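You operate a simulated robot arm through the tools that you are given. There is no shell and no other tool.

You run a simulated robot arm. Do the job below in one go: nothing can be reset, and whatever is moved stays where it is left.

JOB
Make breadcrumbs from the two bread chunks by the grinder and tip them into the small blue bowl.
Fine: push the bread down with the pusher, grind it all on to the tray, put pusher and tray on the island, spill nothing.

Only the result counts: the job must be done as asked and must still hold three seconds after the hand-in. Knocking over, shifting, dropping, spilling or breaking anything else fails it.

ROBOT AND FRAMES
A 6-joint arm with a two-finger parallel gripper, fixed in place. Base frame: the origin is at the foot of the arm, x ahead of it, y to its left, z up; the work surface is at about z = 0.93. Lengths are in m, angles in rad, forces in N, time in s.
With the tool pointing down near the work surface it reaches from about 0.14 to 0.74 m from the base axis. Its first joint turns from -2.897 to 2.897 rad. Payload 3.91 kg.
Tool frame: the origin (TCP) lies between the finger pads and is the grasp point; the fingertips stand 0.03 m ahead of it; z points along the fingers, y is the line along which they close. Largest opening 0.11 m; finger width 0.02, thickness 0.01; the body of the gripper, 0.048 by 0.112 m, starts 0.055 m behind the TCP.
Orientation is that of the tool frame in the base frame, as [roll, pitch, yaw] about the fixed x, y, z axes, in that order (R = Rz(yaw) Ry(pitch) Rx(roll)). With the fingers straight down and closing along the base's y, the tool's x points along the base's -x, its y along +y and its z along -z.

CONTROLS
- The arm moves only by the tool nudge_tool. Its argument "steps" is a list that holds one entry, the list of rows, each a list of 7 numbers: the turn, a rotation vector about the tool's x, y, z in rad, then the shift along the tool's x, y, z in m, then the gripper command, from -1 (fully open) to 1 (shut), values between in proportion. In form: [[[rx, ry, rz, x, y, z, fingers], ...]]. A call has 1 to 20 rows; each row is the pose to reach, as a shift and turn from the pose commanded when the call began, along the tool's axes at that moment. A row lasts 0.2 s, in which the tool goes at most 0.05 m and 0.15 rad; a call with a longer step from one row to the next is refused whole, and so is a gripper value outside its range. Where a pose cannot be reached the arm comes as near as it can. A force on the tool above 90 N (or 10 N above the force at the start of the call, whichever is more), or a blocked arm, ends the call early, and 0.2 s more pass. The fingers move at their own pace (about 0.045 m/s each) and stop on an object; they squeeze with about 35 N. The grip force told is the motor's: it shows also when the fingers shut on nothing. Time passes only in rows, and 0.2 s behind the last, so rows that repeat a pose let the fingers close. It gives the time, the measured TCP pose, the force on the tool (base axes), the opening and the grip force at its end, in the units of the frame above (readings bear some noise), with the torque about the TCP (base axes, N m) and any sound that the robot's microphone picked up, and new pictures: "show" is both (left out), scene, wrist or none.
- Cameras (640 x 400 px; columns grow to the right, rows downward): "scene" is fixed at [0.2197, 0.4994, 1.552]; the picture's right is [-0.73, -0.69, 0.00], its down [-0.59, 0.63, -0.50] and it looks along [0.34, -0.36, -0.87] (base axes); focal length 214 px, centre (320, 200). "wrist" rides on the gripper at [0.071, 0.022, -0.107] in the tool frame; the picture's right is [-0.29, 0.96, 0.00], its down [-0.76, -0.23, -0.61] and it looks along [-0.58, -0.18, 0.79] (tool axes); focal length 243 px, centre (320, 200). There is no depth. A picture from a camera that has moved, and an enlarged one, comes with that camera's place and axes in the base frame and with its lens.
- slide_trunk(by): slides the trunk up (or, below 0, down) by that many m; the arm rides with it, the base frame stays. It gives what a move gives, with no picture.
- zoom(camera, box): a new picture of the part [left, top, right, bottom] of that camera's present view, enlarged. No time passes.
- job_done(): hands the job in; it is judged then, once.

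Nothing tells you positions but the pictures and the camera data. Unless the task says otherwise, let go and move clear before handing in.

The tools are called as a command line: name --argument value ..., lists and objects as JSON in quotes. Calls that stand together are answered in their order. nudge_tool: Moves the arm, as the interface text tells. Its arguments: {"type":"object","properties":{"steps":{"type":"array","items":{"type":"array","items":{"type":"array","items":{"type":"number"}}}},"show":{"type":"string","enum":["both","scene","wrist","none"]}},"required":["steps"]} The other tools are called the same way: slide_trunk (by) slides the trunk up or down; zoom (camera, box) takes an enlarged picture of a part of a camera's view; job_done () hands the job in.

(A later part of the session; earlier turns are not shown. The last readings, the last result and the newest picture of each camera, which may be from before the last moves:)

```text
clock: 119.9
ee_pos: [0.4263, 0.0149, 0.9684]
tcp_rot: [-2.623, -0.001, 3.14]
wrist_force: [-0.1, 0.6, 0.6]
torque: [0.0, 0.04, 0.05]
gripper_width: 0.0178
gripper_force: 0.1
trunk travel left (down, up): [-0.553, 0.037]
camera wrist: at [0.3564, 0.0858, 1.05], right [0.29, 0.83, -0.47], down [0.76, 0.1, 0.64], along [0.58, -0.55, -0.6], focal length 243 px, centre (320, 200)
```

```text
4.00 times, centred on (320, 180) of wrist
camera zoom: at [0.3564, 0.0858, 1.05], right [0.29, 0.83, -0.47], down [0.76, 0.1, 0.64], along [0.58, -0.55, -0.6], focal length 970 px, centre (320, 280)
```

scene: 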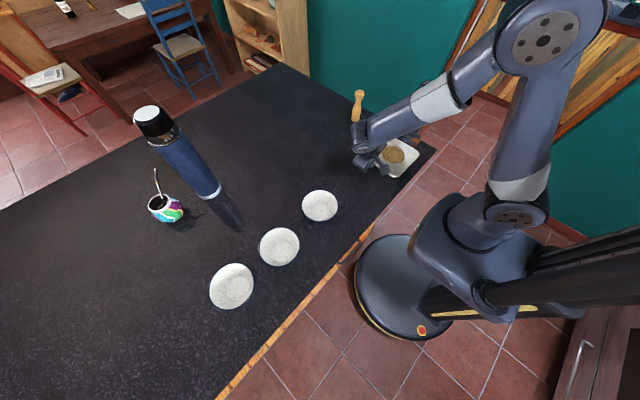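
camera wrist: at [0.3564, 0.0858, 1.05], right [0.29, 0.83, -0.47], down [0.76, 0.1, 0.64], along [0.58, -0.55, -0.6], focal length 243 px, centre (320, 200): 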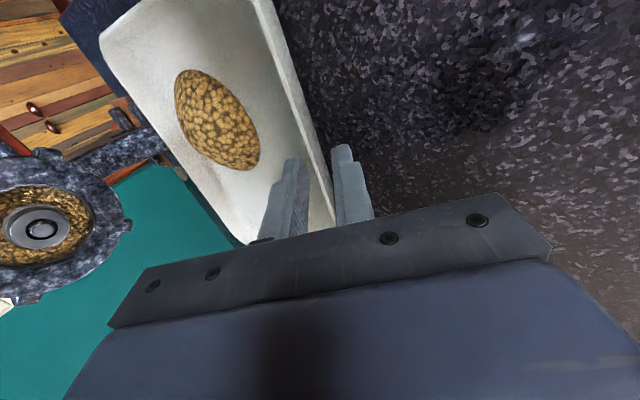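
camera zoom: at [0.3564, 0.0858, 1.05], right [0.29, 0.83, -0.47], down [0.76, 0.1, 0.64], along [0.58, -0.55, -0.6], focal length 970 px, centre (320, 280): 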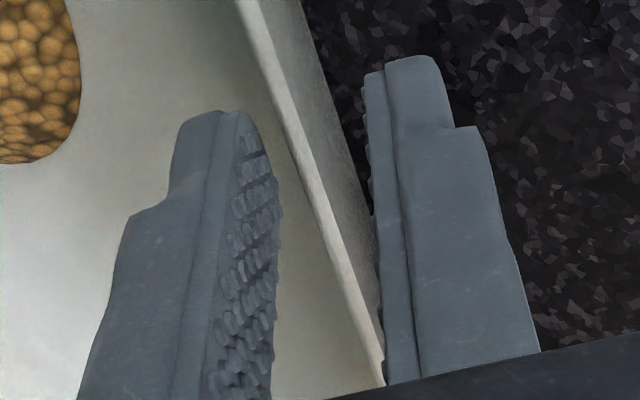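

nudge_tool --steps '[[[0, 0, 0, 0, 0, 0.001, 0.75], [0, 0, 0, 0, 0, 0.001, 0.85], [0, 0, 0, 0, 0, 0.001, 0.95], [0, 0, 0, 0, 0, 0.001, 1], [0, 0, 0, 0, 0, 0.001, 1], [0, 0, 0, 0, 0, 0.001, 1]]]' --show "wrist"

zoom --camera "wrist" --box '[270, 130, 370, 230]'

zoom --camera "scene" --box '[335, 100, 435, 190]'

```text
clock: 121.3
ee_pos: [0.4264, 0.0153, 0.9681]
tcp_rot: [-2.624, -0.001, 3.138]
wrist_force: [1.4, -0.6, -3.3]
torque: [0.22, 0.02, 0.0]
gripper_width: 0.0035
gripper_force: 34.6
trunk travel left (down, up): [-0.553, 0.037]
camera wrist: at [0.3565, 0.0853, 1.0491], right [0.29, 0.83, -0.47], down [0.76, 0.1, 0.64], along [0.58, -0.55, -0.6], focal length 243 px, centre (320, 200)
```

wrist: 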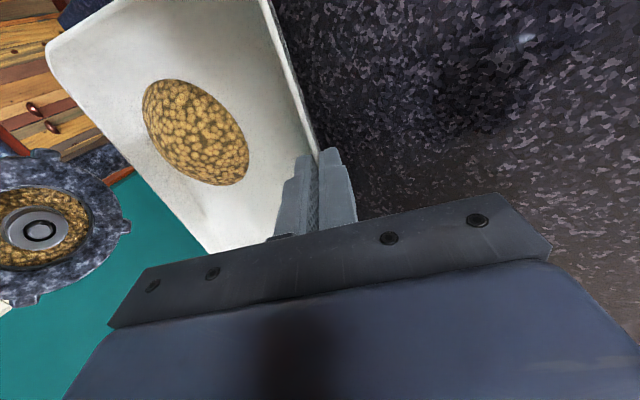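

```text
4.00 times, centred on (320, 180) of wrist
camera zoom: at [0.3565, 0.0853, 1.0491], right [0.29, 0.83, -0.47], down [0.76, 0.1, 0.64], along [0.58, -0.55, -0.6], focal length 970 px, centre (320, 280)
```

zoom: 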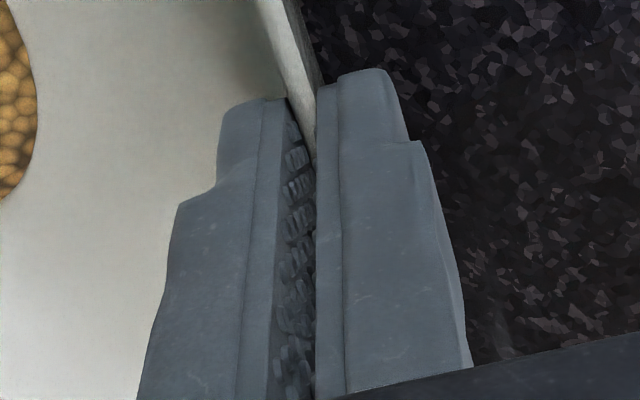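

```text
4.44 times, centred on (385, 145) of scene
camera zoom: at [0.2197, 0.4994, 1.552], right [-0.73, -0.69, 0.0], down [-0.59, 0.63, -0.5], along [0.34, -0.36, -0.87], focal length 953 px, centre (31, 444)
```

zoom: 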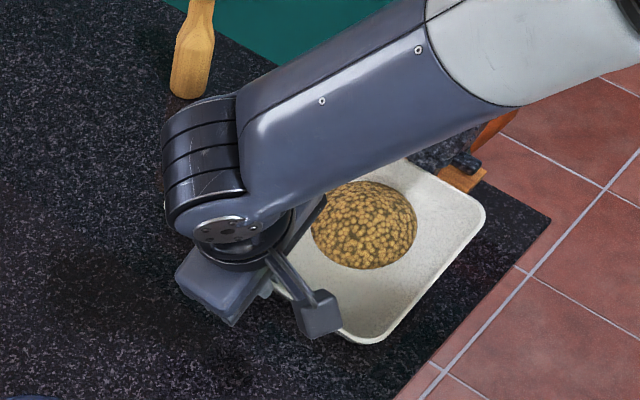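

The tray is held, weighing about 3.3 N, but the pads tilted its far edge up by roughly 14°. I'll level it while lifting slightly and easing it out from under the outlet.

nudge_tool --steps '[[[-0.08, 0, 0, 0, 0.0018, -0.005, 1], [-0.16, 0, 0, 0, 0.0036, -0.01, 1], [-0.24, 0, 0, 0, 0.0054, -0.0147, 1], [-0.24, 0, 0, 0, 0.0054, -0.0147, 1]]]'

zoom --camera "scene" --box '[335, 100, 435, 190]'

zoom --camera "wrist" --box '[0, 0, 420, 240]'

```text
clock: 122.3
ee_pos: [0.4261, 0.0247, 0.9783]
tcp_rot: [-2.864, 0.001, 3.139]
wrist_force: [0.4, 0.5, -3.1]
torque: [0.24, 0.03, -0.02]
gripper_width: 0.0031
gripper_force: 34.6
trunk travel left (down, up): [-0.553, 0.037]
camera wrist: at [0.3563, 0.0754, 1.0741], right [0.29, 0.92, -0.26], down [0.76, -0.06, 0.65], along [0.58, -0.39, -0.72], focal length 243 px, centre (320, 200)
```

scene: 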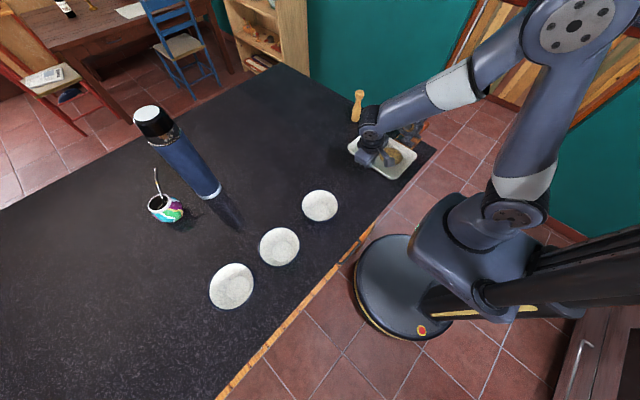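
wrist: 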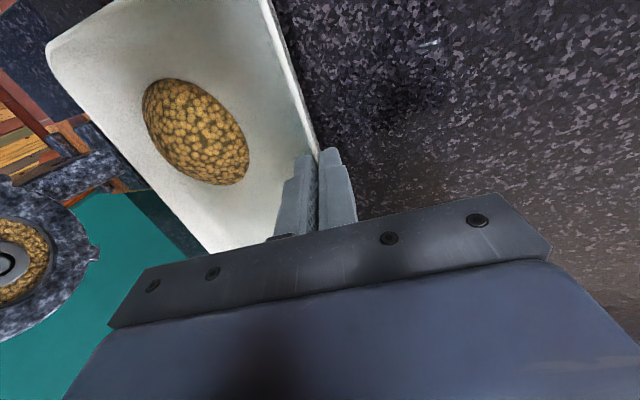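

```text
4.44 times, centred on (385, 145) of scene
camera zoom: at [0.2197, 0.4994, 1.552], right [-0.73, -0.69, 0.0], down [-0.59, 0.63, -0.5], along [0.34, -0.36, -0.87], focal length 953 px, centre (31, 444)
```

zoom: 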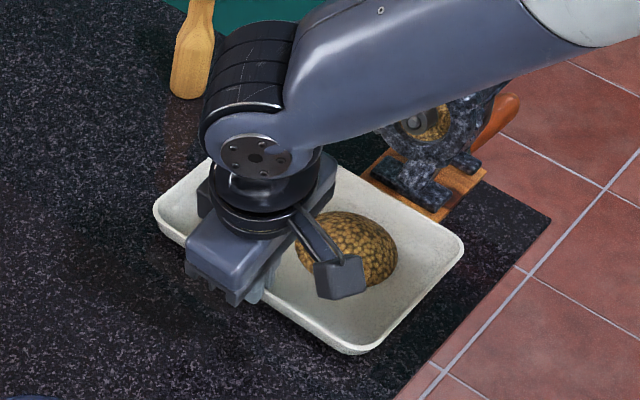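

```text
1.52 times, centred on (210, 120) of wrist
camera zoom: at [0.3563, 0.0754, 1.0741], right [0.29, 0.92, -0.26], down [0.76, -0.06, 0.65], along [0.58, -0.39, -0.72], focal length 370 px, centre (488, 322)
```

zoom: 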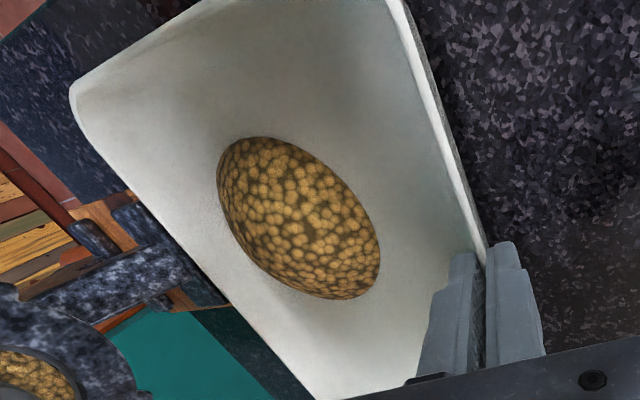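

The tray is level and held well. I'll carry it slowly clear of the outlet and up.

nudge_tool --steps '[[[0, 0, 0, 0, 0.018, -0.0103, 1], [0, 0, 0, 0, 0.0357, -0.0206, 1], [0, 0, 0, 0, 0.0536, -0.0309, 1], [0, 0, 0, 0, 0.0715, -0.0412, 1], [0, 0, 0, 0, 0.077, -0.0584, 1], [0, 0, 0, 0, 0.0825, -0.0755, 1], [0, 0, 0, 0, 0.0866, -0.0975, 1], [0, 0, 0, 0, 0.0907, -0.1194, 1], [0, 0, 0, 0, 0.095, -0.1414, 1], [0, 0, 0, 0, 0.099, -0.1634, 1], [0, 0, 0, 0, 0.099, -0.1634, 1]]]'

zoom --camera "scene" --box '[310, 80, 430, 210]'

zoom --camera "wrist" --box '[0, 0, 420, 240]'

```text
clock: 124.7
ee_pos: [0.4254, 0.166, 1.1077]
tcp_rot: [-2.864, -0.001, 3.141]
wrist_force: [0.0, 1.4, -3.0]
torque: [0.26, 0.03, 0.0]
gripper_width: 0.0032
gripper_force: 35.1
trunk travel left (down, up): [-0.553, 0.037]
camera wrist: at [0.3558, 0.2158, 1.2042], right [0.29, 0.92, -0.26], down [0.76, -0.06, 0.65], along [0.58, -0.39, -0.71], focal length 243 px, centre (320, 200)
```

scene: 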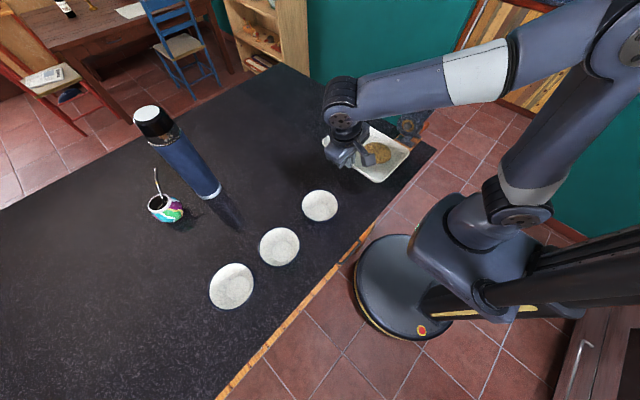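
wrist: 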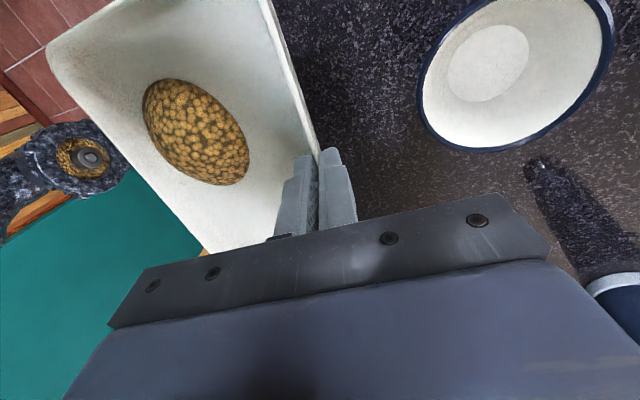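

```text
3.08 times, centred on (370, 145) of scene
camera zoom: at [0.2197, 0.4994, 1.552], right [-0.73, -0.69, 0.0], down [-0.59, 0.63, -0.5], along [0.34, -0.36, -0.87], focal length 660 px, centre (166, 369)
```

zoom: 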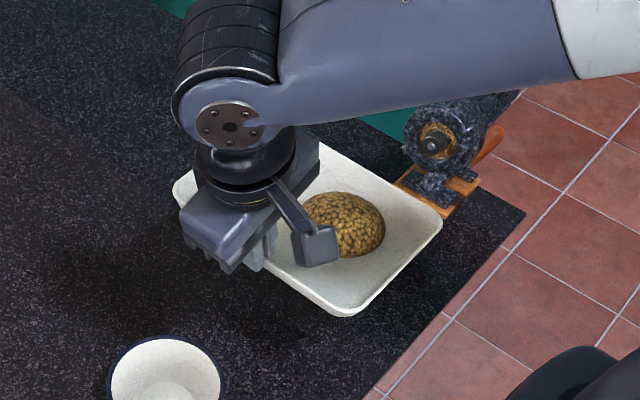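

```text
1.52 times, centred on (210, 120) of wrist
camera zoom: at [0.3558, 0.2158, 1.2042], right [0.29, 0.92, -0.26], down [0.76, -0.06, 0.65], along [0.58, -0.39, -0.71], focal length 370 px, centre (488, 322)
```

zoom: 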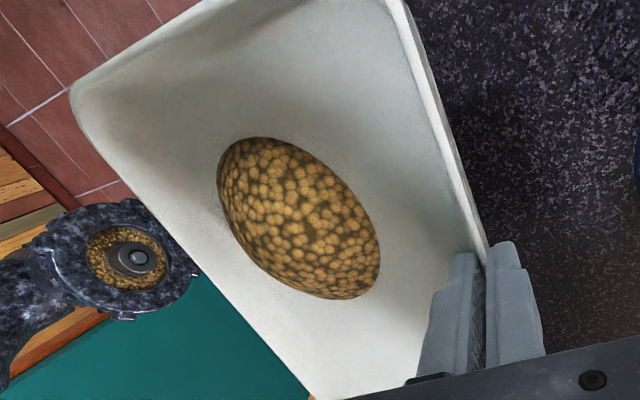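

The tray is steady in the grip. I'll carry it over toward the blue bowl with only a slight tilt, so that the corner nearest the pile ends up above the bowl.

nudge_tool --steps '[[[0, 0, 0, -0.0119, 0.0288, -0.0046, 1], [0, 0, 0, -0.0238, 0.0576, -0.0092, 1], [0, 0, 0, -0.0357, 0.0864, -0.0138, 1], [0, 0, 0, -0.0476, 0.1152, -0.0184, 1], [-0.0206, -0.0272, 0.0077, -0.0595, 0.1441, -0.023, 1], [-0.0412, -0.0544, 0.0155, -0.0714, 0.1729, -0.0276, 1], [-0.0618, -0.0816, 0.0232, -0.0833, 0.2017, -0.0322, 1], [-0.0825, -0.1088, 0.031, -0.0952, 0.2305, -0.0368, 1], [-0.1028, -0.1356, 0.0386, -0.1071, 0.2593, -0.0414, 1], [-0.1028, -0.1356, 0.0386, -0.1071, 0.2593, -0.0414, 1]]]'

zoom --camera "scene" --box '[230, 100, 390, 240]'

zoom --camera "wrist" --box '[0, 0, 420, 240]'

```text
clock: 126.9
ee_pos: [0.5347, 0.4273, 1.0757]
tcp_rot: [-2.967, 0.143, 3.134]
wrist_force: [0.7, -0.8, -2.4]
torque: [0.16, 0.03, -0.02]
gripper_width: 0.0033
gripper_force: 35.1
trunk travel left (down, up): [-0.553, 0.037]
camera wrist: at [0.4505, 0.4674, 1.1664], right [0.32, 0.94, -0.12], down [0.66, -0.13, 0.74], along [0.68, -0.32, -0.66], focal length 243 px, centre (320, 200)
```

scene: 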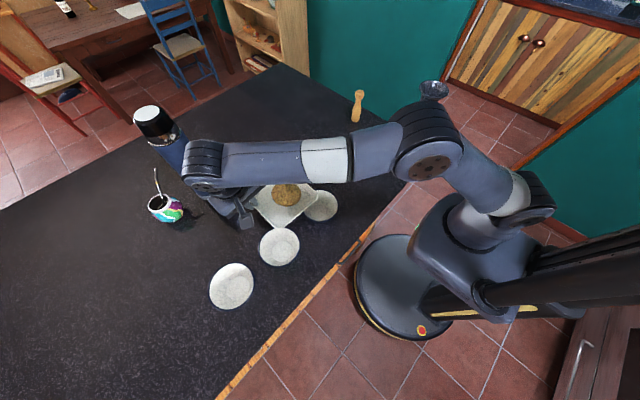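
wrist: 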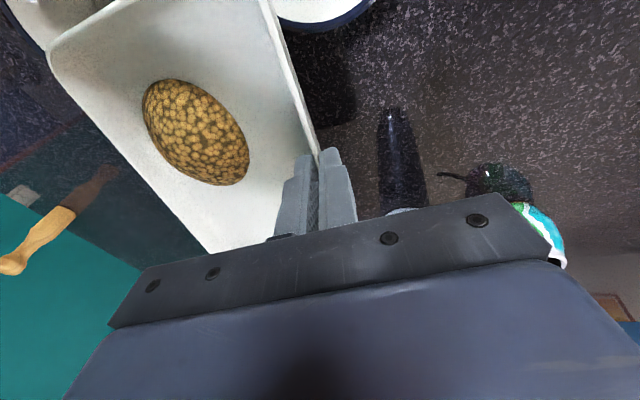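

```text
2.86 times, centred on (310, 170) of scene
camera zoom: at [0.2197, 0.4994, 1.552], right [-0.73, -0.69, 0.0], down [-0.59, 0.63, -0.5], along [0.34, -0.36, -0.87], focal length 613 px, centre (349, 286)
```

zoom: 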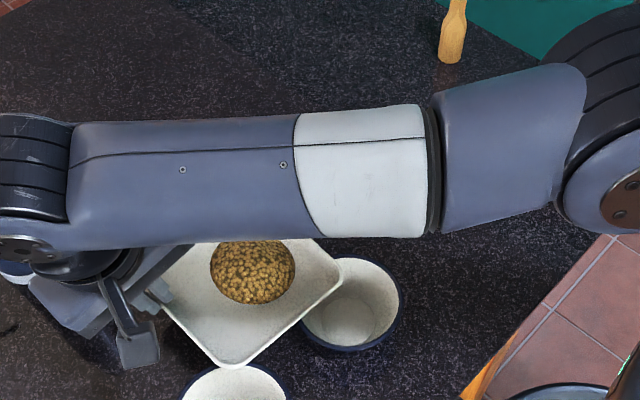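

```text
1.52 times, centred on (210, 120) of wrist
camera zoom: at [0.4505, 0.4674, 1.1664], right [0.32, 0.94, -0.12], down [0.66, -0.13, 0.74], along [0.68, -0.32, -0.66], focal length 370 px, centre (488, 322)
```

zoom: 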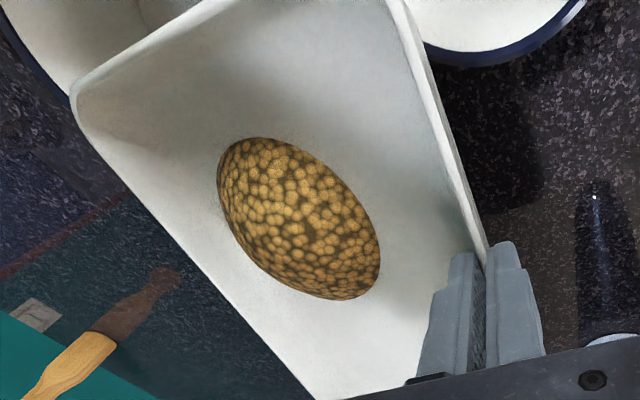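

The corner nearest the pile is over the blue bowl. I'll tip in stages, keeping that corner above the bowl.

nudge_tool --steps '[[[-0.0514, -0.0678, 0.0193, 0.0033, -0.0037, -0.0139, 1], [-0.1028, -0.1356, 0.0386, 0.0067, -0.0073, -0.0278, 1], [-0.1542, -0.2035, 0.058, 0.0109, -0.014, -0.0401, 1], [-0.2056, -0.2713, 0.0773, 0.0151, -0.0208, -0.0523, 1], [-0.2056, -0.2713, 0.0773, 0.0151, -0.0208, -0.0523, 1]]]'

zoom --camera "scene" --box '[250, 130, 370, 230]'

zoom --camera "wrist" --box '[0, 0, 420, 240]'

```text
clock: 128.1
ee_pos: [0.5097, 0.4161, 1.1287]
tcp_rot: [3.091, 0.416, 3.069]
wrist_force: [0.1, -0.6, -2.8]
torque: [0.18, 0.07, -0.01]
gripper_width: 0.0033
gripper_force: 34.9
trunk travel left (down, up): [-0.553, 0.037]
camera wrist: at [0.4045, 0.4391, 1.198], right [0.31, 0.94, 0.16], down [0.43, -0.29, 0.85], along [0.84, -0.2, -0.5], focal length 243 px, centre (320, 200)
```

scene: 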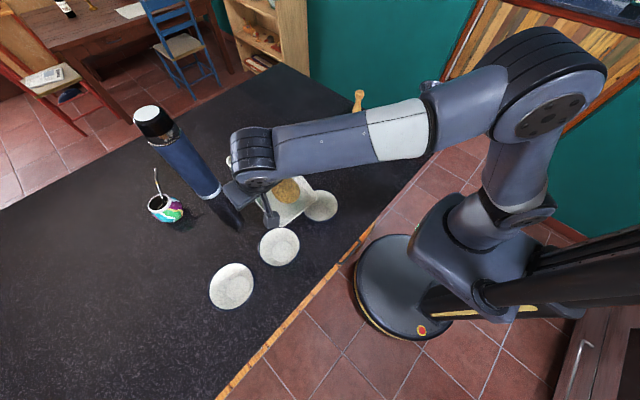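
wrist: 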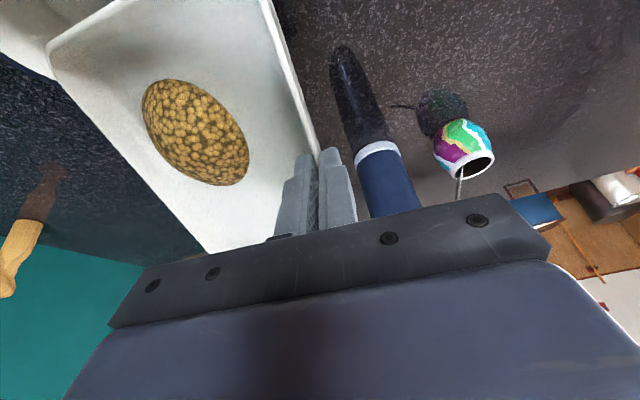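

```text
4.00 times, centred on (310, 180) of scene
camera zoom: at [0.2197, 0.4994, 1.552], right [-0.73, -0.69, 0.0], down [-0.59, 0.63, -0.5], along [0.34, -0.36, -0.87], focal length 858 px, centre (360, 280)
```

zoom: 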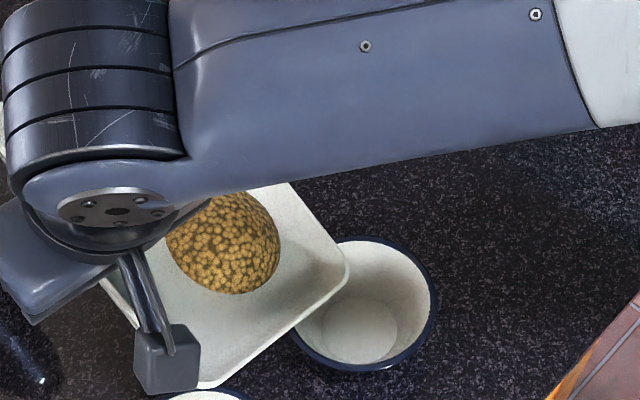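

```text
1.52 times, centred on (210, 120) of wrist
camera zoom: at [0.4045, 0.4391, 1.198], right [0.31, 0.94, 0.16], down [0.43, -0.29, 0.85], along [0.84, -0.2, -0.5], focal length 370 px, centre (488, 322)
```

zoom: 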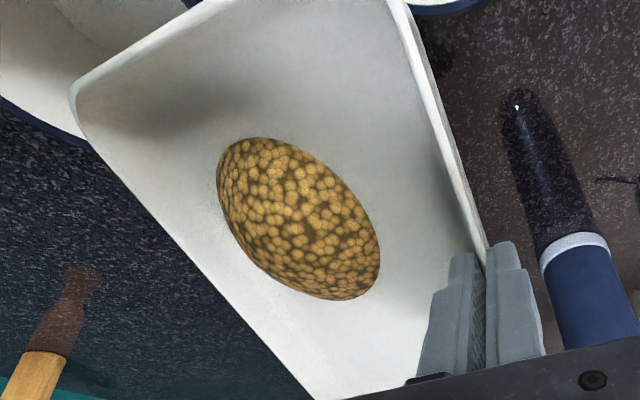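

nudge_tool --steps '[[[-0.0514, -0.0678, 0.0193, 0.0023, -0.0056, -0.0134, 1], [-0.1028, -0.1356, 0.0386, 0.0046, -0.0111, -0.0267, 1], [-0.1028, -0.1356, 0.0386, 0.0046, -0.0111, -0.0267, 1], [-0.1028, -0.1356, 0.0386, 0.0046, -0.0111, -0.0267, 1]]]'

zoom --camera "scene" --box '[250, 130, 370, 230]'

zoom --camera "wrist" --box '[0, 0, 420, 240]'

```text
clock: 129.1
ee_pos: [0.4951, 0.4056, 1.1513]
tcp_rot: [2.963, 0.545, 3.009]
wrist_force: [0.5, 0.3, -1.5]
torque: [0.13, 0.09, 0.01]
gripper_width: 0.0034
gripper_force: 34.5
trunk travel left (down, up): [-0.553, 0.037]
camera wrist: at [0.3808, 0.4214, 1.2065], right [0.28, 0.91, 0.3], down [0.31, -0.38, 0.87], along [0.91, -0.15, -0.39], focal length 243 px, centre (320, 200)
```

scene: 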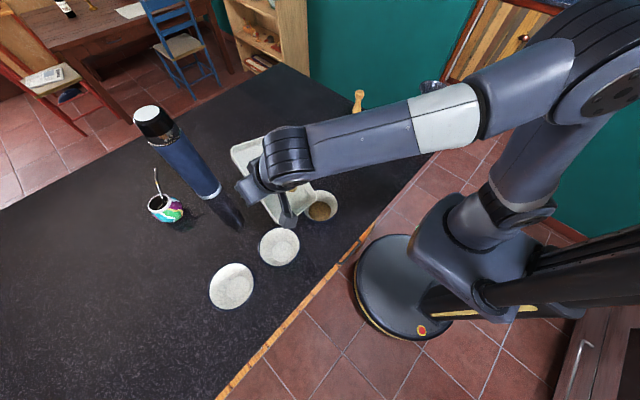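
wrist: 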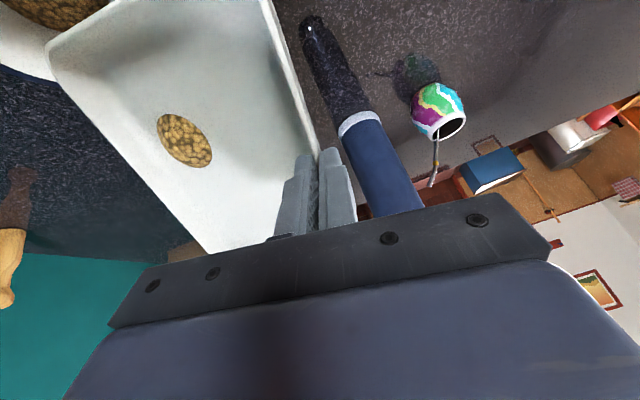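

```text
4.00 times, centred on (310, 180) of scene
camera zoom: at [0.2197, 0.4994, 1.552], right [-0.73, -0.69, 0.0], down [-0.59, 0.63, -0.5], along [0.34, -0.36, -0.87], focal length 858 px, centre (360, 280)
```

zoom: 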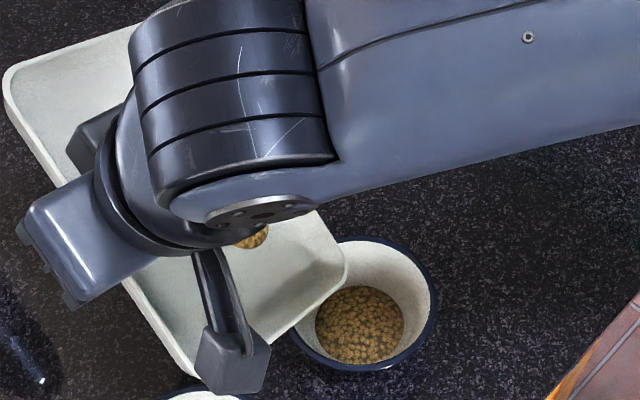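

```text
1.52 times, centred on (210, 120) of wrist
camera zoom: at [0.3808, 0.4214, 1.2065], right [0.28, 0.91, 0.3], down [0.31, -0.38, 0.87], along [0.91, -0.15, -0.39], focal length 370 px, centre (488, 322)
```

zoom: 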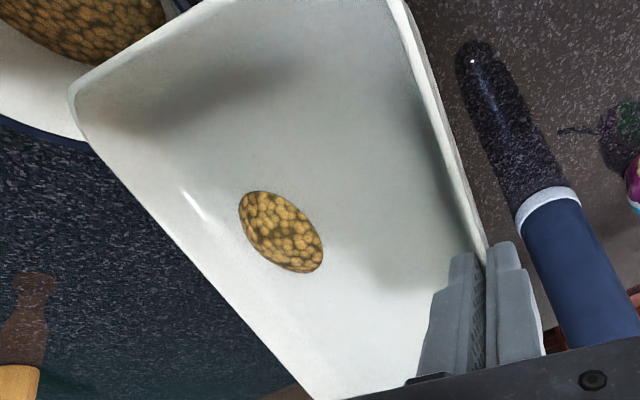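

It's pouring straight into the blue bowl. I'll tip a little further and hold until the tray is empty.

nudge_tool --steps '[[[0, 0, 0, 0, 0, 0, 1], [0, 0, 0, 0, 0, 0, 1], [0, 0, 0, 0, 0, 0, 1], [0, 0, 0, 0, 0, 0, 1]]]'

zoom --camera "scene" --box '[250, 130, 370, 230]'

zoom --camera "wrist" --box '[0, 0, 420, 240]'

```text
clock: 130.1
ee_pos: [0.4955, 0.4049, 1.1513]
tcp_rot: [2.963, 0.546, 3.01]
wrist_force: [-0.1, -0.5, -2.6]
torque: [0.16, 0.1, 0.02]
gripper_width: 0.0035
gripper_force: 34.9
trunk travel left (down, up): [-0.553, 0.037]
camera wrist: at [0.3808, 0.4214, 1.2065], right [0.28, 0.91, 0.3], down [0.31, -0.38, 0.87], along [0.91, -0.15, -0.39], focal length 243 px, centre (320, 200)
```

scene: 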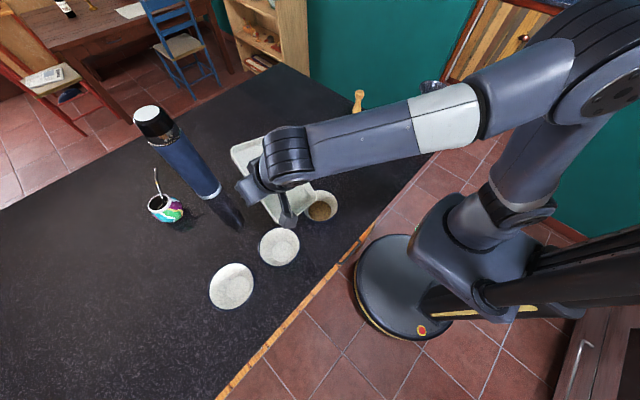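
wrist: 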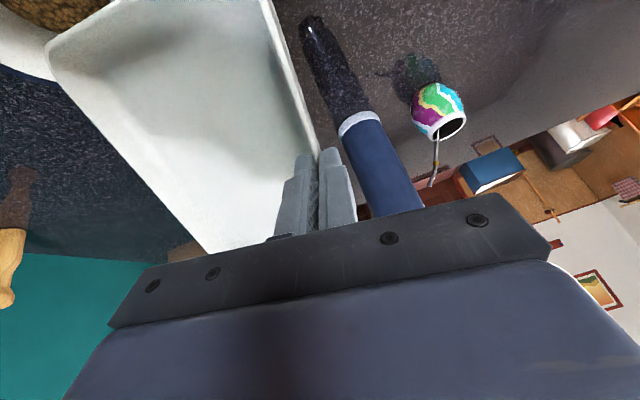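

```text
4.00 times, centred on (310, 180) of scene
camera zoom: at [0.2197, 0.4994, 1.552], right [-0.73, -0.69, 0.0], down [-0.59, 0.63, -0.5], along [0.34, -0.36, -0.87], focal length 858 px, centre (360, 280)
```

zoom: 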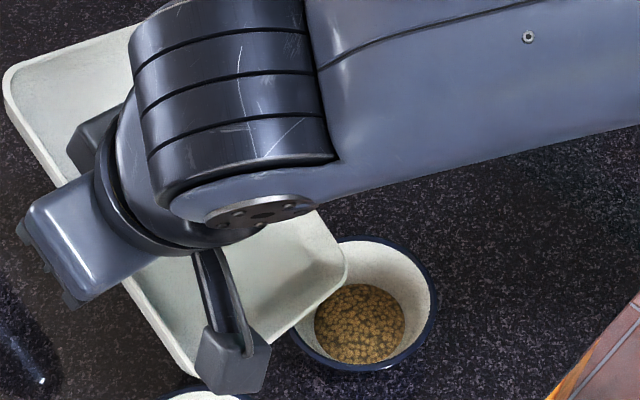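

```text
1.52 times, centred on (210, 120) of wrist
camera zoom: at [0.3808, 0.4214, 1.2065], right [0.28, 0.91, 0.3], down [0.31, -0.38, 0.87], along [0.91, -0.15, -0.39], focal length 370 px, centre (488, 322)
```

zoom: 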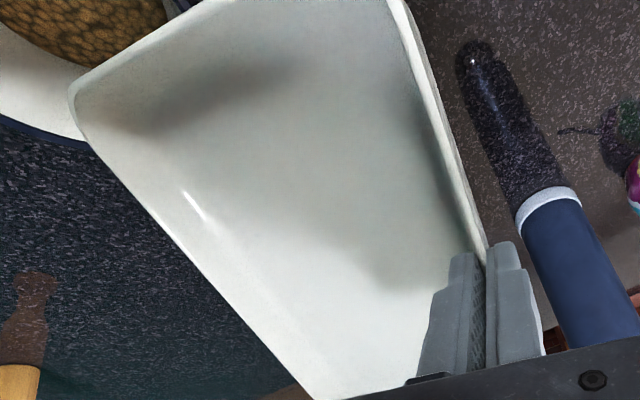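

The tray is empty and the crumbs are all in the blue bowl. I'll tip a touch further to shake out anything left, then bring the tray back toward level over the bowl.

nudge_tool --steps '[[[-0.0514, -0.0678, 0.0193, 0.0018, -0.0052, -0.0136, 1], [-0.1028, -0.1356, 0.0386, 0.0046, -0.0111, -0.0267, 1], [-0.1028, -0.1356, 0.0386, 0.0046, -0.0111, -0.0267, 1], [-0.1028, -0.1356, 0.0386, 0.0046, -0.0111, -0.0267, 1], [-0.1028, -0.1356, 0.0386, 0.0046, -0.0111, -0.0267, 1], [-0.0514, -0.0678, 0.0193, 0.0018, -0.0052, -0.0136, 1], [0, 0, 0, 0, 0, 0, 1], [0.0514, 0.0678, -0.0193, -0.0008, 0.0046, 0.014, 1], [0.1028, 0.1356, -0.0386, -0.0004, 0.0083, 0.0281, 1], [0.1542, 0.2035, -0.058, 0.0008, 0.0114, 0.0423, 1], [0.2056, 0.2713, -0.0773, 0.0031, 0.0138, 0.0567, 1], [0.257, 0.339, -0.0966, 0.0065, 0.0153, 0.0709, 1], [0.3084, 0.4068, -0.1159, 0.0108, 0.016, 0.0848, 1]]]'

zoom --camera "scene" --box '[230, 130, 370, 240]'

zoom --camera "wrist" --box '[0, 0, 420, 240]'

```text
clock: 132.9
ee_pos: [0.5328, 0.4313, 1.0755]
tcp_rot: [-2.966, 0.139, 3.132]
wrist_force: [-0.2, -0.2, -2.6]
torque: [0.21, 0.05, -0.04]
gripper_width: 0.0035
gripper_force: 35.3
trunk travel left (down, up): [-0.553, 0.037]
camera wrist: at [0.4492, 0.4706, 1.1664], right [0.32, 0.94, -0.13], down [0.66, -0.13, 0.74], along [0.68, -0.32, -0.66], focal length 243 px, centre (320, 200)
```

scene: 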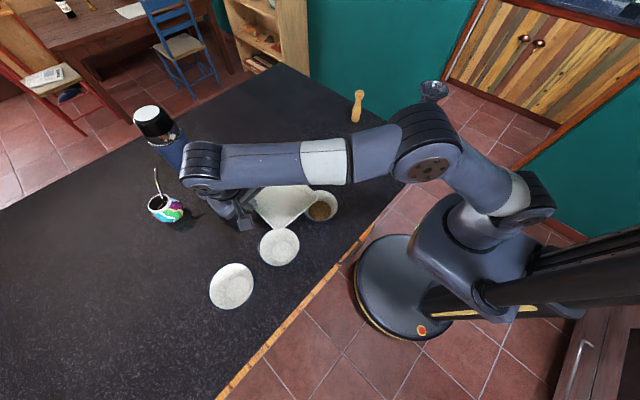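
wrist: 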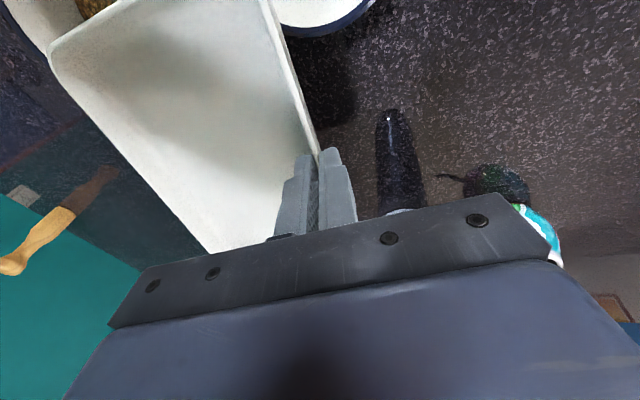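

```text
3.64 times, centred on (300, 185) of scene
camera zoom: at [0.2197, 0.4994, 1.552], right [-0.73, -0.69, 0.0], down [-0.59, 0.63, -0.5], along [0.34, -0.36, -0.87], focal length 780 px, centre (393, 254)
```

zoom: 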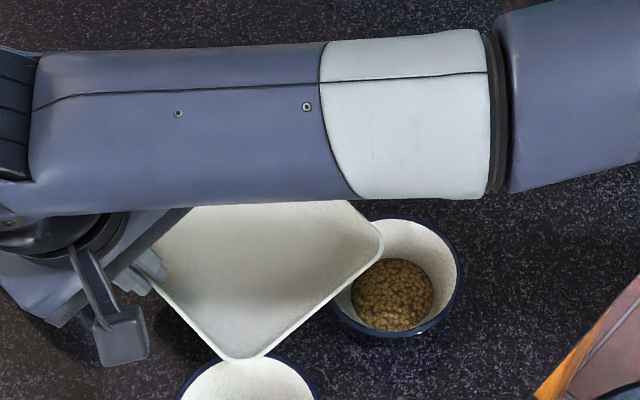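

```text
1.52 times, centred on (210, 120) of wrist
camera zoom: at [0.4492, 0.4706, 1.1664], right [0.32, 0.94, -0.13], down [0.66, -0.13, 0.74], along [0.68, -0.32, -0.66], focal length 370 px, centre (488, 322)
```

zoom: 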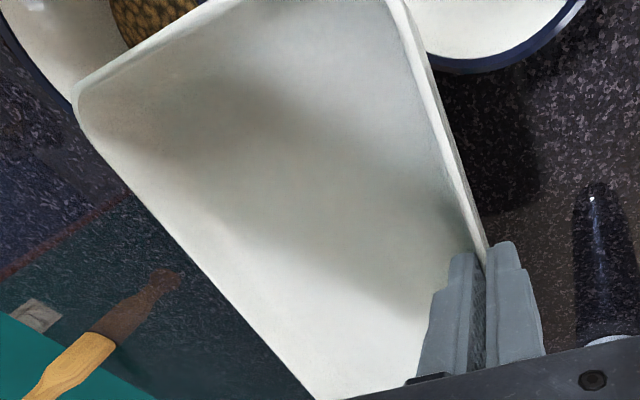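

Tray is clean. I'll raise it, level it and carry it back to the free space between the grinder and the bowl.

nudge_tool --steps '[[[0.0257, 0.0339, -0.0097, -0.0028, -0.0034, -0.0195, 1], [0.0514, 0.0678, -0.0193, -0.0056, -0.0069, -0.039, 1], [0.0771, 0.1017, -0.029, 0.0033, -0.0425, -0.0392, 1], [0.1028, 0.1356, -0.0386, 0.013, -0.0772, -0.0344, 1], [0.1028, 0.1356, -0.0386, 0.0226, -0.1169, -0.0289, 1], [0.1028, 0.1356, -0.0386, 0.0322, -0.1567, -0.0233, 1], [0.1028, 0.1356, -0.0386, 0.0438, -0.1964, -0.0179, 1], [0.1028, 0.1356, -0.0386, 0.0554, -0.2362, -0.0127, 1], [0.1028, 0.1356, -0.0386, 0.0677, -0.2751, -0.0024, 1], [0.1028, 0.1356, -0.0386, 0.08, -0.314, 0.0077, 1], [0.1028, 0.1356, -0.0386, 0.0924, -0.338, 0.0153, 1], [0.1028, 0.1356, -0.0386, 0.0993, -0.3475, 0.0216, 1], [0.1028, 0.1356, -0.0386, 0.0993, -0.3475, 0.0216, 1]]]'

zoom --camera "scene" --box '[300, 90, 430, 220]'

```text
clock: 135.7
ee_pos: [0.4248, 0.086, 1.1011]
tcp_rot: [-2.864, 0.0, 3.14]
wrist_force: [0.1, 0.2, -2.3]
torque: [0.2, 0.01, 0.01]
gripper_width: 0.0033
gripper_force: 35.5
trunk travel left (down, up): [-0.553, 0.037]
camera wrist: at [0.3554, 0.1349, 1.1976], right [0.29, 0.92, -0.26], down [0.76, -0.06, 0.65], along [0.58, -0.39, -0.71], focal length 243 px, centre (320, 200)
```

scene: 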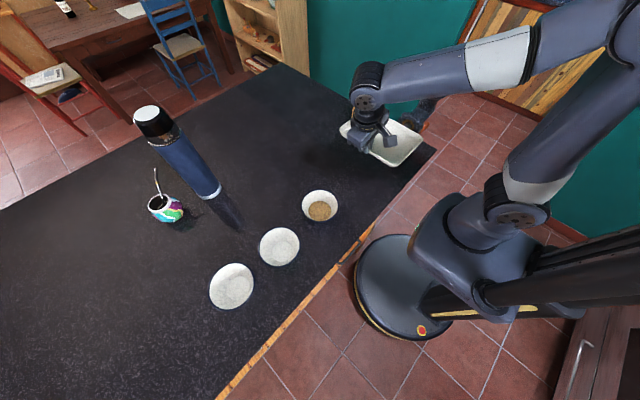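
wrist: 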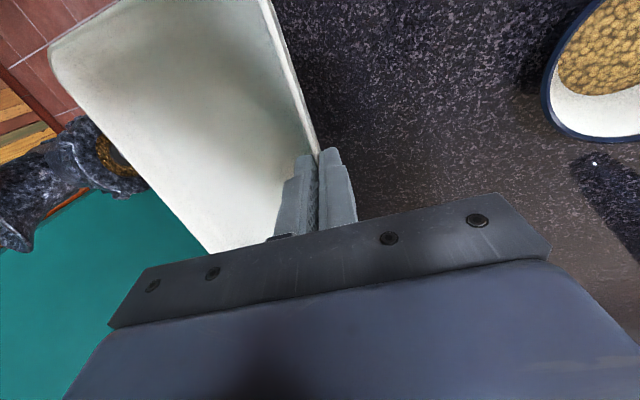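

```text
3.08 times, centred on (365, 155) of scene
camera zoom: at [0.2197, 0.4994, 1.552], right [-0.73, -0.69, 0.0], down [-0.59, 0.63, -0.5], along [0.34, -0.36, -0.87], focal length 660 px, centre (182, 338)
```

zoom: 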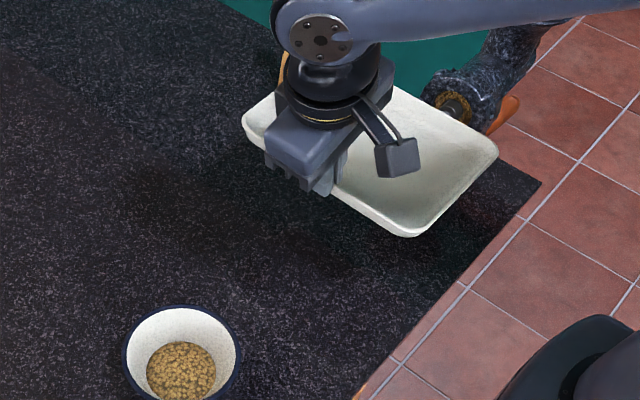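

nudge_tool --steps '[[[0, 0, 0, 0, 0.0106, 0.0372, 1], [0, 0, 0, 0, 0.0212, 0.0744, 1], [0, 0, 0, 0, 0.028, 0.0981, 1], [0, 0, 0, 0, 0.0318, 0.1116, 1], [0, 0, 0, 0, 0.0318, 0.1116, 1]]]'

zoom --camera "scene" --box '[320, 100, 430, 200]'

```text
clock: 136.9
ee_pos: [0.4262, 0.0845, 0.9851]
tcp_rot: [-2.862, 0.0, 3.139]
wrist_force: [-0.7, -0.7, -2.0]
torque: [0.16, 0.03, -0.01]
gripper_width: 0.0035
gripper_force: 35.1
trunk travel left (down, up): [-0.553, 0.037]
camera wrist: at [0.3554, 0.1347, 1.0816], right [0.29, 0.92, -0.26], down [0.76, -0.06, 0.65], along [0.58, -0.39, -0.71], focal length 243 px, centre (320, 200)
```

scene: 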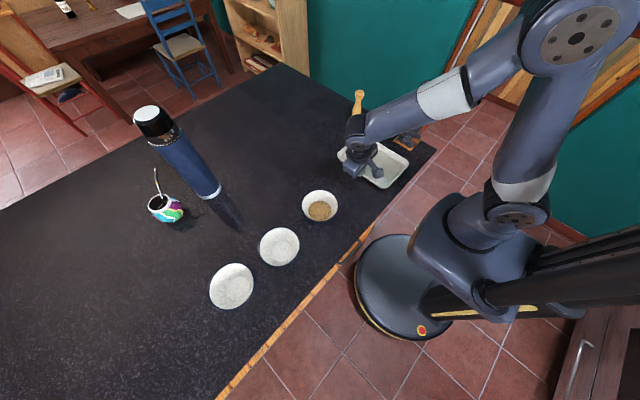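
wrist: 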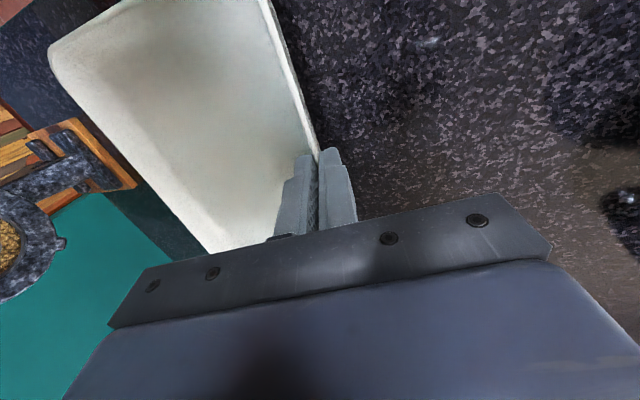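

```text
4.00 times, centred on (375, 150) of scene
camera zoom: at [0.2197, 0.4994, 1.552], right [-0.73, -0.69, 0.0], down [-0.59, 0.63, -0.5], along [0.34, -0.36, -0.87], focal length 858 px, centre (100, 400)
```

zoom: 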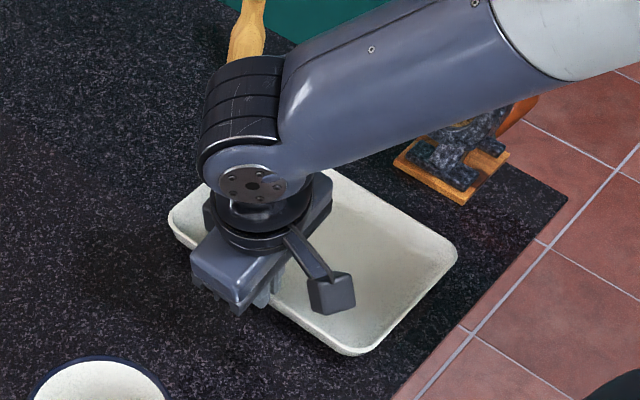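

nudge_tool --steps '[[[0, 0, 0, 0, 0.0011, 0.0039, 1], [0, 0, 0, 0, 0.0022, 0.0077, 1], [0, 0, 0, 0, 0.0022, 0.0077, 1]]]' --show "none"

nudge_tool --steps '[[[0, 0, 0, 0, 0.0006, 0.0019, 1], [0, 0, 0, 0, 0.0011, 0.0039, 1], [0, 0, 0, 0, 0.0011, 0.0039, 1]]]' --show "none"

```text
clock: 137.7
ee_pos: [0.4249, 0.0861, 0.9771]
tcp_rot: [-2.862, -0.001, 3.139]
wrist_force: [0.5, 0.0, -2.9]
torque: [0.17, 0.05, 0.0]
gripper_width: 0.0033
gripper_force: 34.9
trunk travel left (down, up): [-0.553, 0.037]
```

```text
clock: 138.5
ee_pos: [0.4252, 0.0855, 0.9734]
tcp_rot: [-2.861, -0.002, 3.139]
wrist_force: [0.0, -0.1, -2.2]
torque: [0.21, 0.04, 0.01]
gripper_width: 0.0035
gripper_force: 34.6
trunk travel left (down, up): [-0.553, 0.037]
```

nudge_tool --steps '[[[0, 0, 0, 0, 0.0006, 0.0019, 1], [0, 0, 0, 0, 0.0008, 0.0029, 1], [0, 0, 0, 0, 0.0008, 0.0029, 1]]]' --show "none"

nudge_tool --steps '[[[0, 0, 0, 0, 0.0004, 0.0014, 1], [0, 0, 0, 0, 0.0006, 0.0019, 1], [0, 0, 0, 0, 0.0006, 0.0019, 1]]]'

zoom --camera "scene" --box '[320, 100, 430, 200]'

```text
clock: 139.3
ee_pos: [0.4259, 0.0863, 0.9698]
tcp_rot: [-2.863, 0.003, 3.14]
wrist_force: [-0.9, 2.0, 6.4]
torque: [0.14, 0.28, -0.07]
gripper_width: 0.0036
gripper_force: 35.2
trunk travel left (down, up): [-0.553, 0.037]
```

```text
clock: 140.1
ee_pos: [0.4242, 0.0855, 0.9692]
tcp_rot: [-2.864, 0.003, 3.14]
wrist_force: [1.0, -0.7, 29.9]
torque: [-0.08, -0.09, 0.04]
gripper_width: 0.0033
gripper_force: 35.1
trunk travel left (down, up): [-0.553, 0.037]
camera wrist: at [0.3548, 0.1348, 1.0657], right [0.29, 0.92, -0.26], down [0.76, -0.06, 0.65], along [0.58, -0.39, -0.71], focal length 243 px, centre (320, 200)
```

scene: 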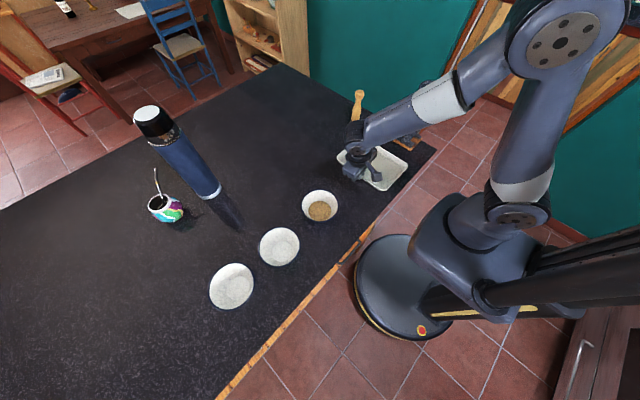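
wrist: 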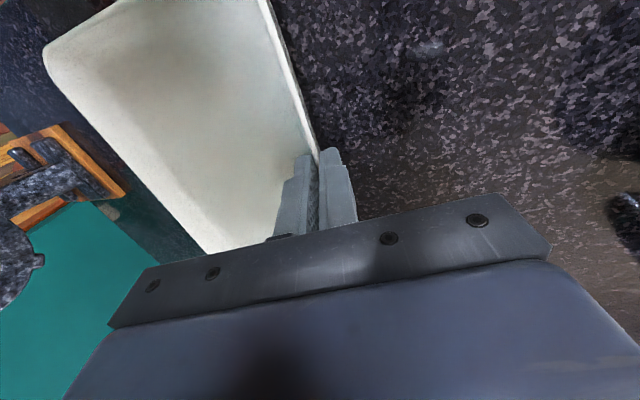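

```text
4.00 times, centred on (375, 150) of scene
camera zoom: at [0.2197, 0.4994, 1.552], right [-0.73, -0.69, 0.0], down [-0.59, 0.63, -0.5], along [0.34, -0.36, -0.87], focal length 858 px, centre (100, 400)
```

zoom: 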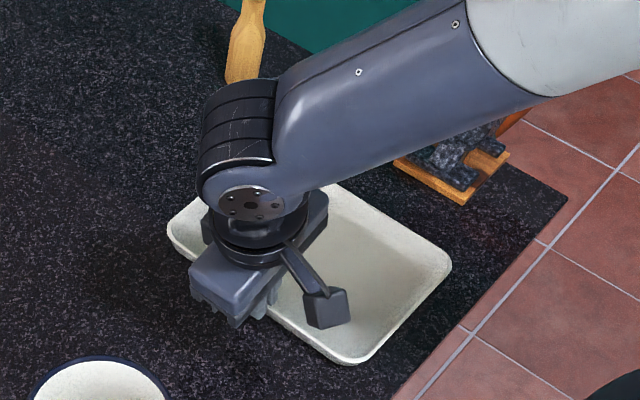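

The tray rests on the island. I'll ease off the pressure, open slowly and withdraw along the finger direction.

nudge_tool --steps '[[[0, 0, 0, 0, -0.0004, -0.0016, 1], [0, 0, 0, 0, -0.0004, -0.0016, 0.95], [0, 0, 0, 0, -0.0004, -0.0016, 0.85], [0, 0, 0, 0, -0.0004, -0.0016, 0.75], [0, 0, 0, 0, -0.0004, -0.0016, 0.7], [0, 0, 0, 0, -0.0004, -0.0016, 0.7]]]'

zoom --camera "wrist" --box '[220, 80, 420, 230]'

```text
clock: 141.5
ee_pos: [0.4249, 0.0858, 0.969]
tcp_rot: [-2.863, 0.0, 3.141]
wrist_force: [-0.1, 1.2, 0.5]
torque: [0.0, 0.03, 0.02]
gripper_width: 0.0165
gripper_force: 0.0
trunk travel left (down, up): [-0.553, 0.037]
camera wrist: at [0.3553, 0.1353, 1.0664], right [0.29, 0.92, -0.26], down [0.76, -0.06, 0.65], along [0.58, -0.39, -0.71], focal length 243 px, centre (320, 200)
```

scene: 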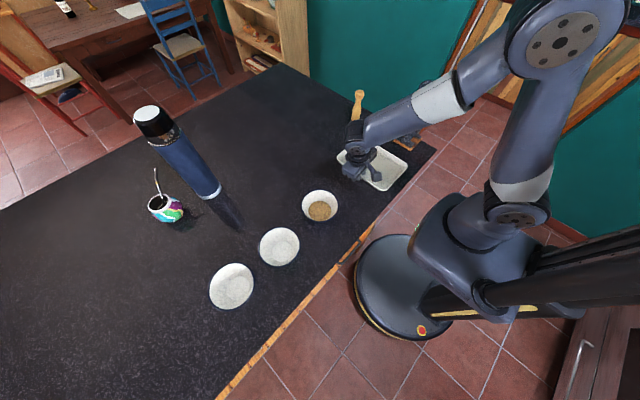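
wrist: 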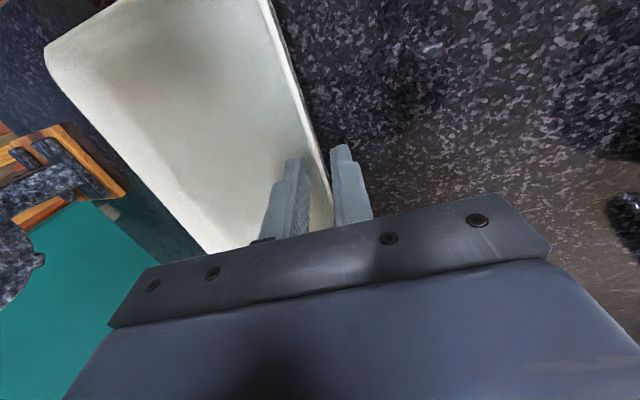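

```text
2.67 times, centred on (320, 155) of wrist
camera zoom: at [0.3553, 0.1353, 1.0664], right [0.29, 0.92, -0.26], down [0.76, -0.06, 0.65], along [0.58, -0.39, -0.71], focal length 647 px, centre (320, 320)
```

zoom: 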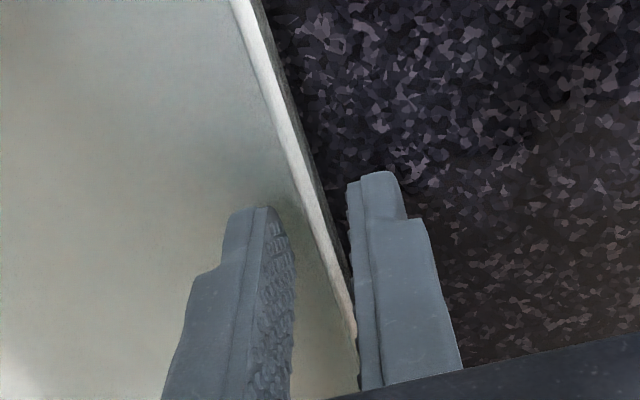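

nudge_tool --steps '[[[0, 0, 0, 0, 0.001, -0.01, 0.7], [0, 0, 0, 0, 0.001, -0.022, 0.7], [0, 0, 0, 0, 0.001, -0.04, 0.6], [0, 0, 0, 0, 0.001, -0.075, 0.4], [0, 0, 0, 0, 0, -0.115, 0.2], [0.0, 0, 0, 0, 0, -0.16, 0], [0.0, 0, 0, 0, 0, -0.2, 0], [0, 0, 0, 0, 0, -0.24, 0]]]'

zoom --camera "scene" --box '[260, 70, 450, 240]'

zoom --camera "scene" --box '[290, 180, 350, 230]'

```text
clock: 143.3
ee_pos: [0.4254, 0.1523, 1.2011]
tcp_rot: [-2.863, 0.0, 3.141]
wrist_force: [-0.4, -0.2, 0.0]
torque: [-0.04, 0.03, 0.0]
gripper_width: 0.055
gripper_force: 0.0
trunk travel left (down, up): [-0.553, 0.037]
camera wrist: at [0.3559, 0.2015, 1.2974], right [0.29, 0.92, -0.26], down [0.76, -0.06, 0.65], along [0.58, -0.39, -0.71], focal length 243 px, centre (320, 200)
```

scene: 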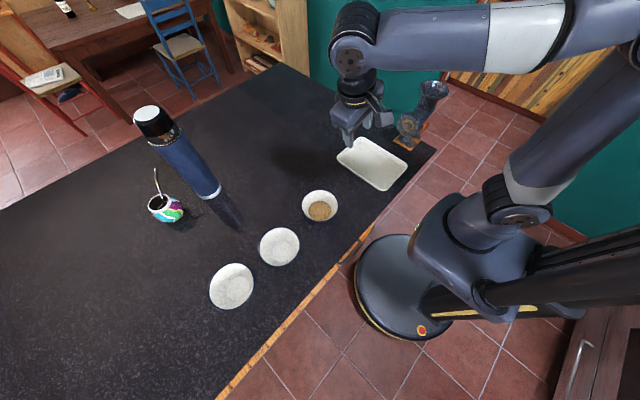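
wrist: 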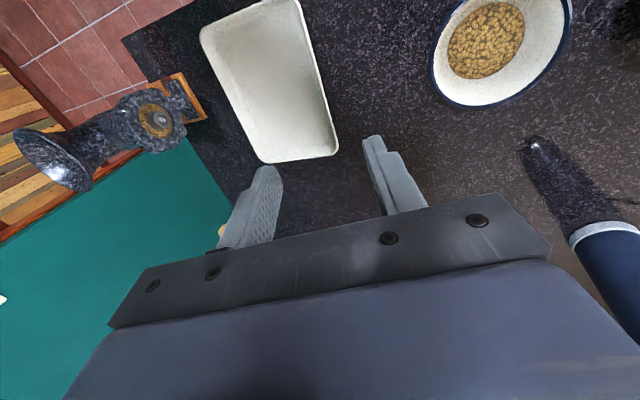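

```text
2.35 times, centred on (355, 155) of scene
camera zoom: at [0.2197, 0.4994, 1.552], right [-0.73, -0.69, 0.0], down [-0.59, 0.63, -0.5], along [0.34, -0.36, -0.87], focal length 505 px, centre (238, 306)
```

zoom: 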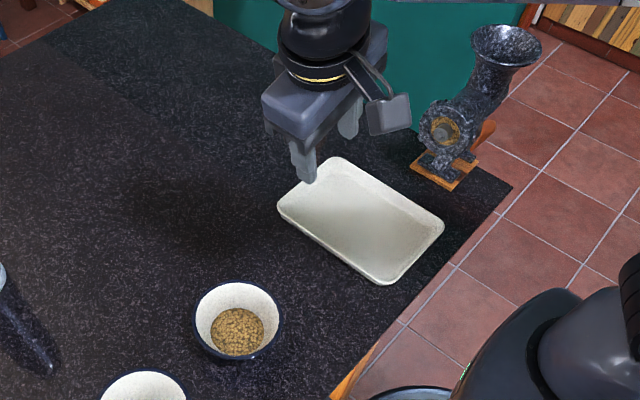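

```text
8.00 times, centred on (320, 205) of scene
camera zoom: at [0.2197, 0.4994, 1.552], right [-0.73, -0.69, 0.0], down [-0.59, 0.63, -0.5], along [0.34, -0.36, -0.87], focal length 1716 px, centre (320, 160)
```

zoom: 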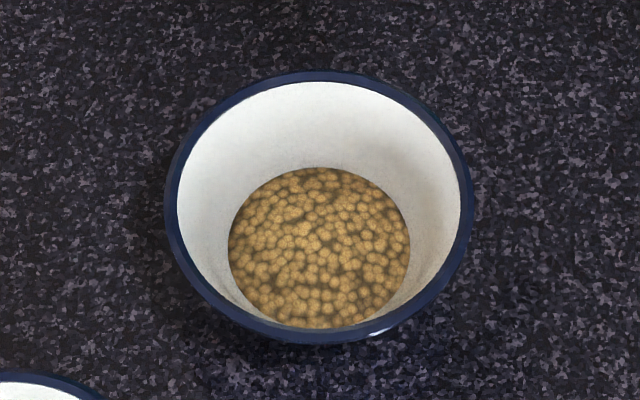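

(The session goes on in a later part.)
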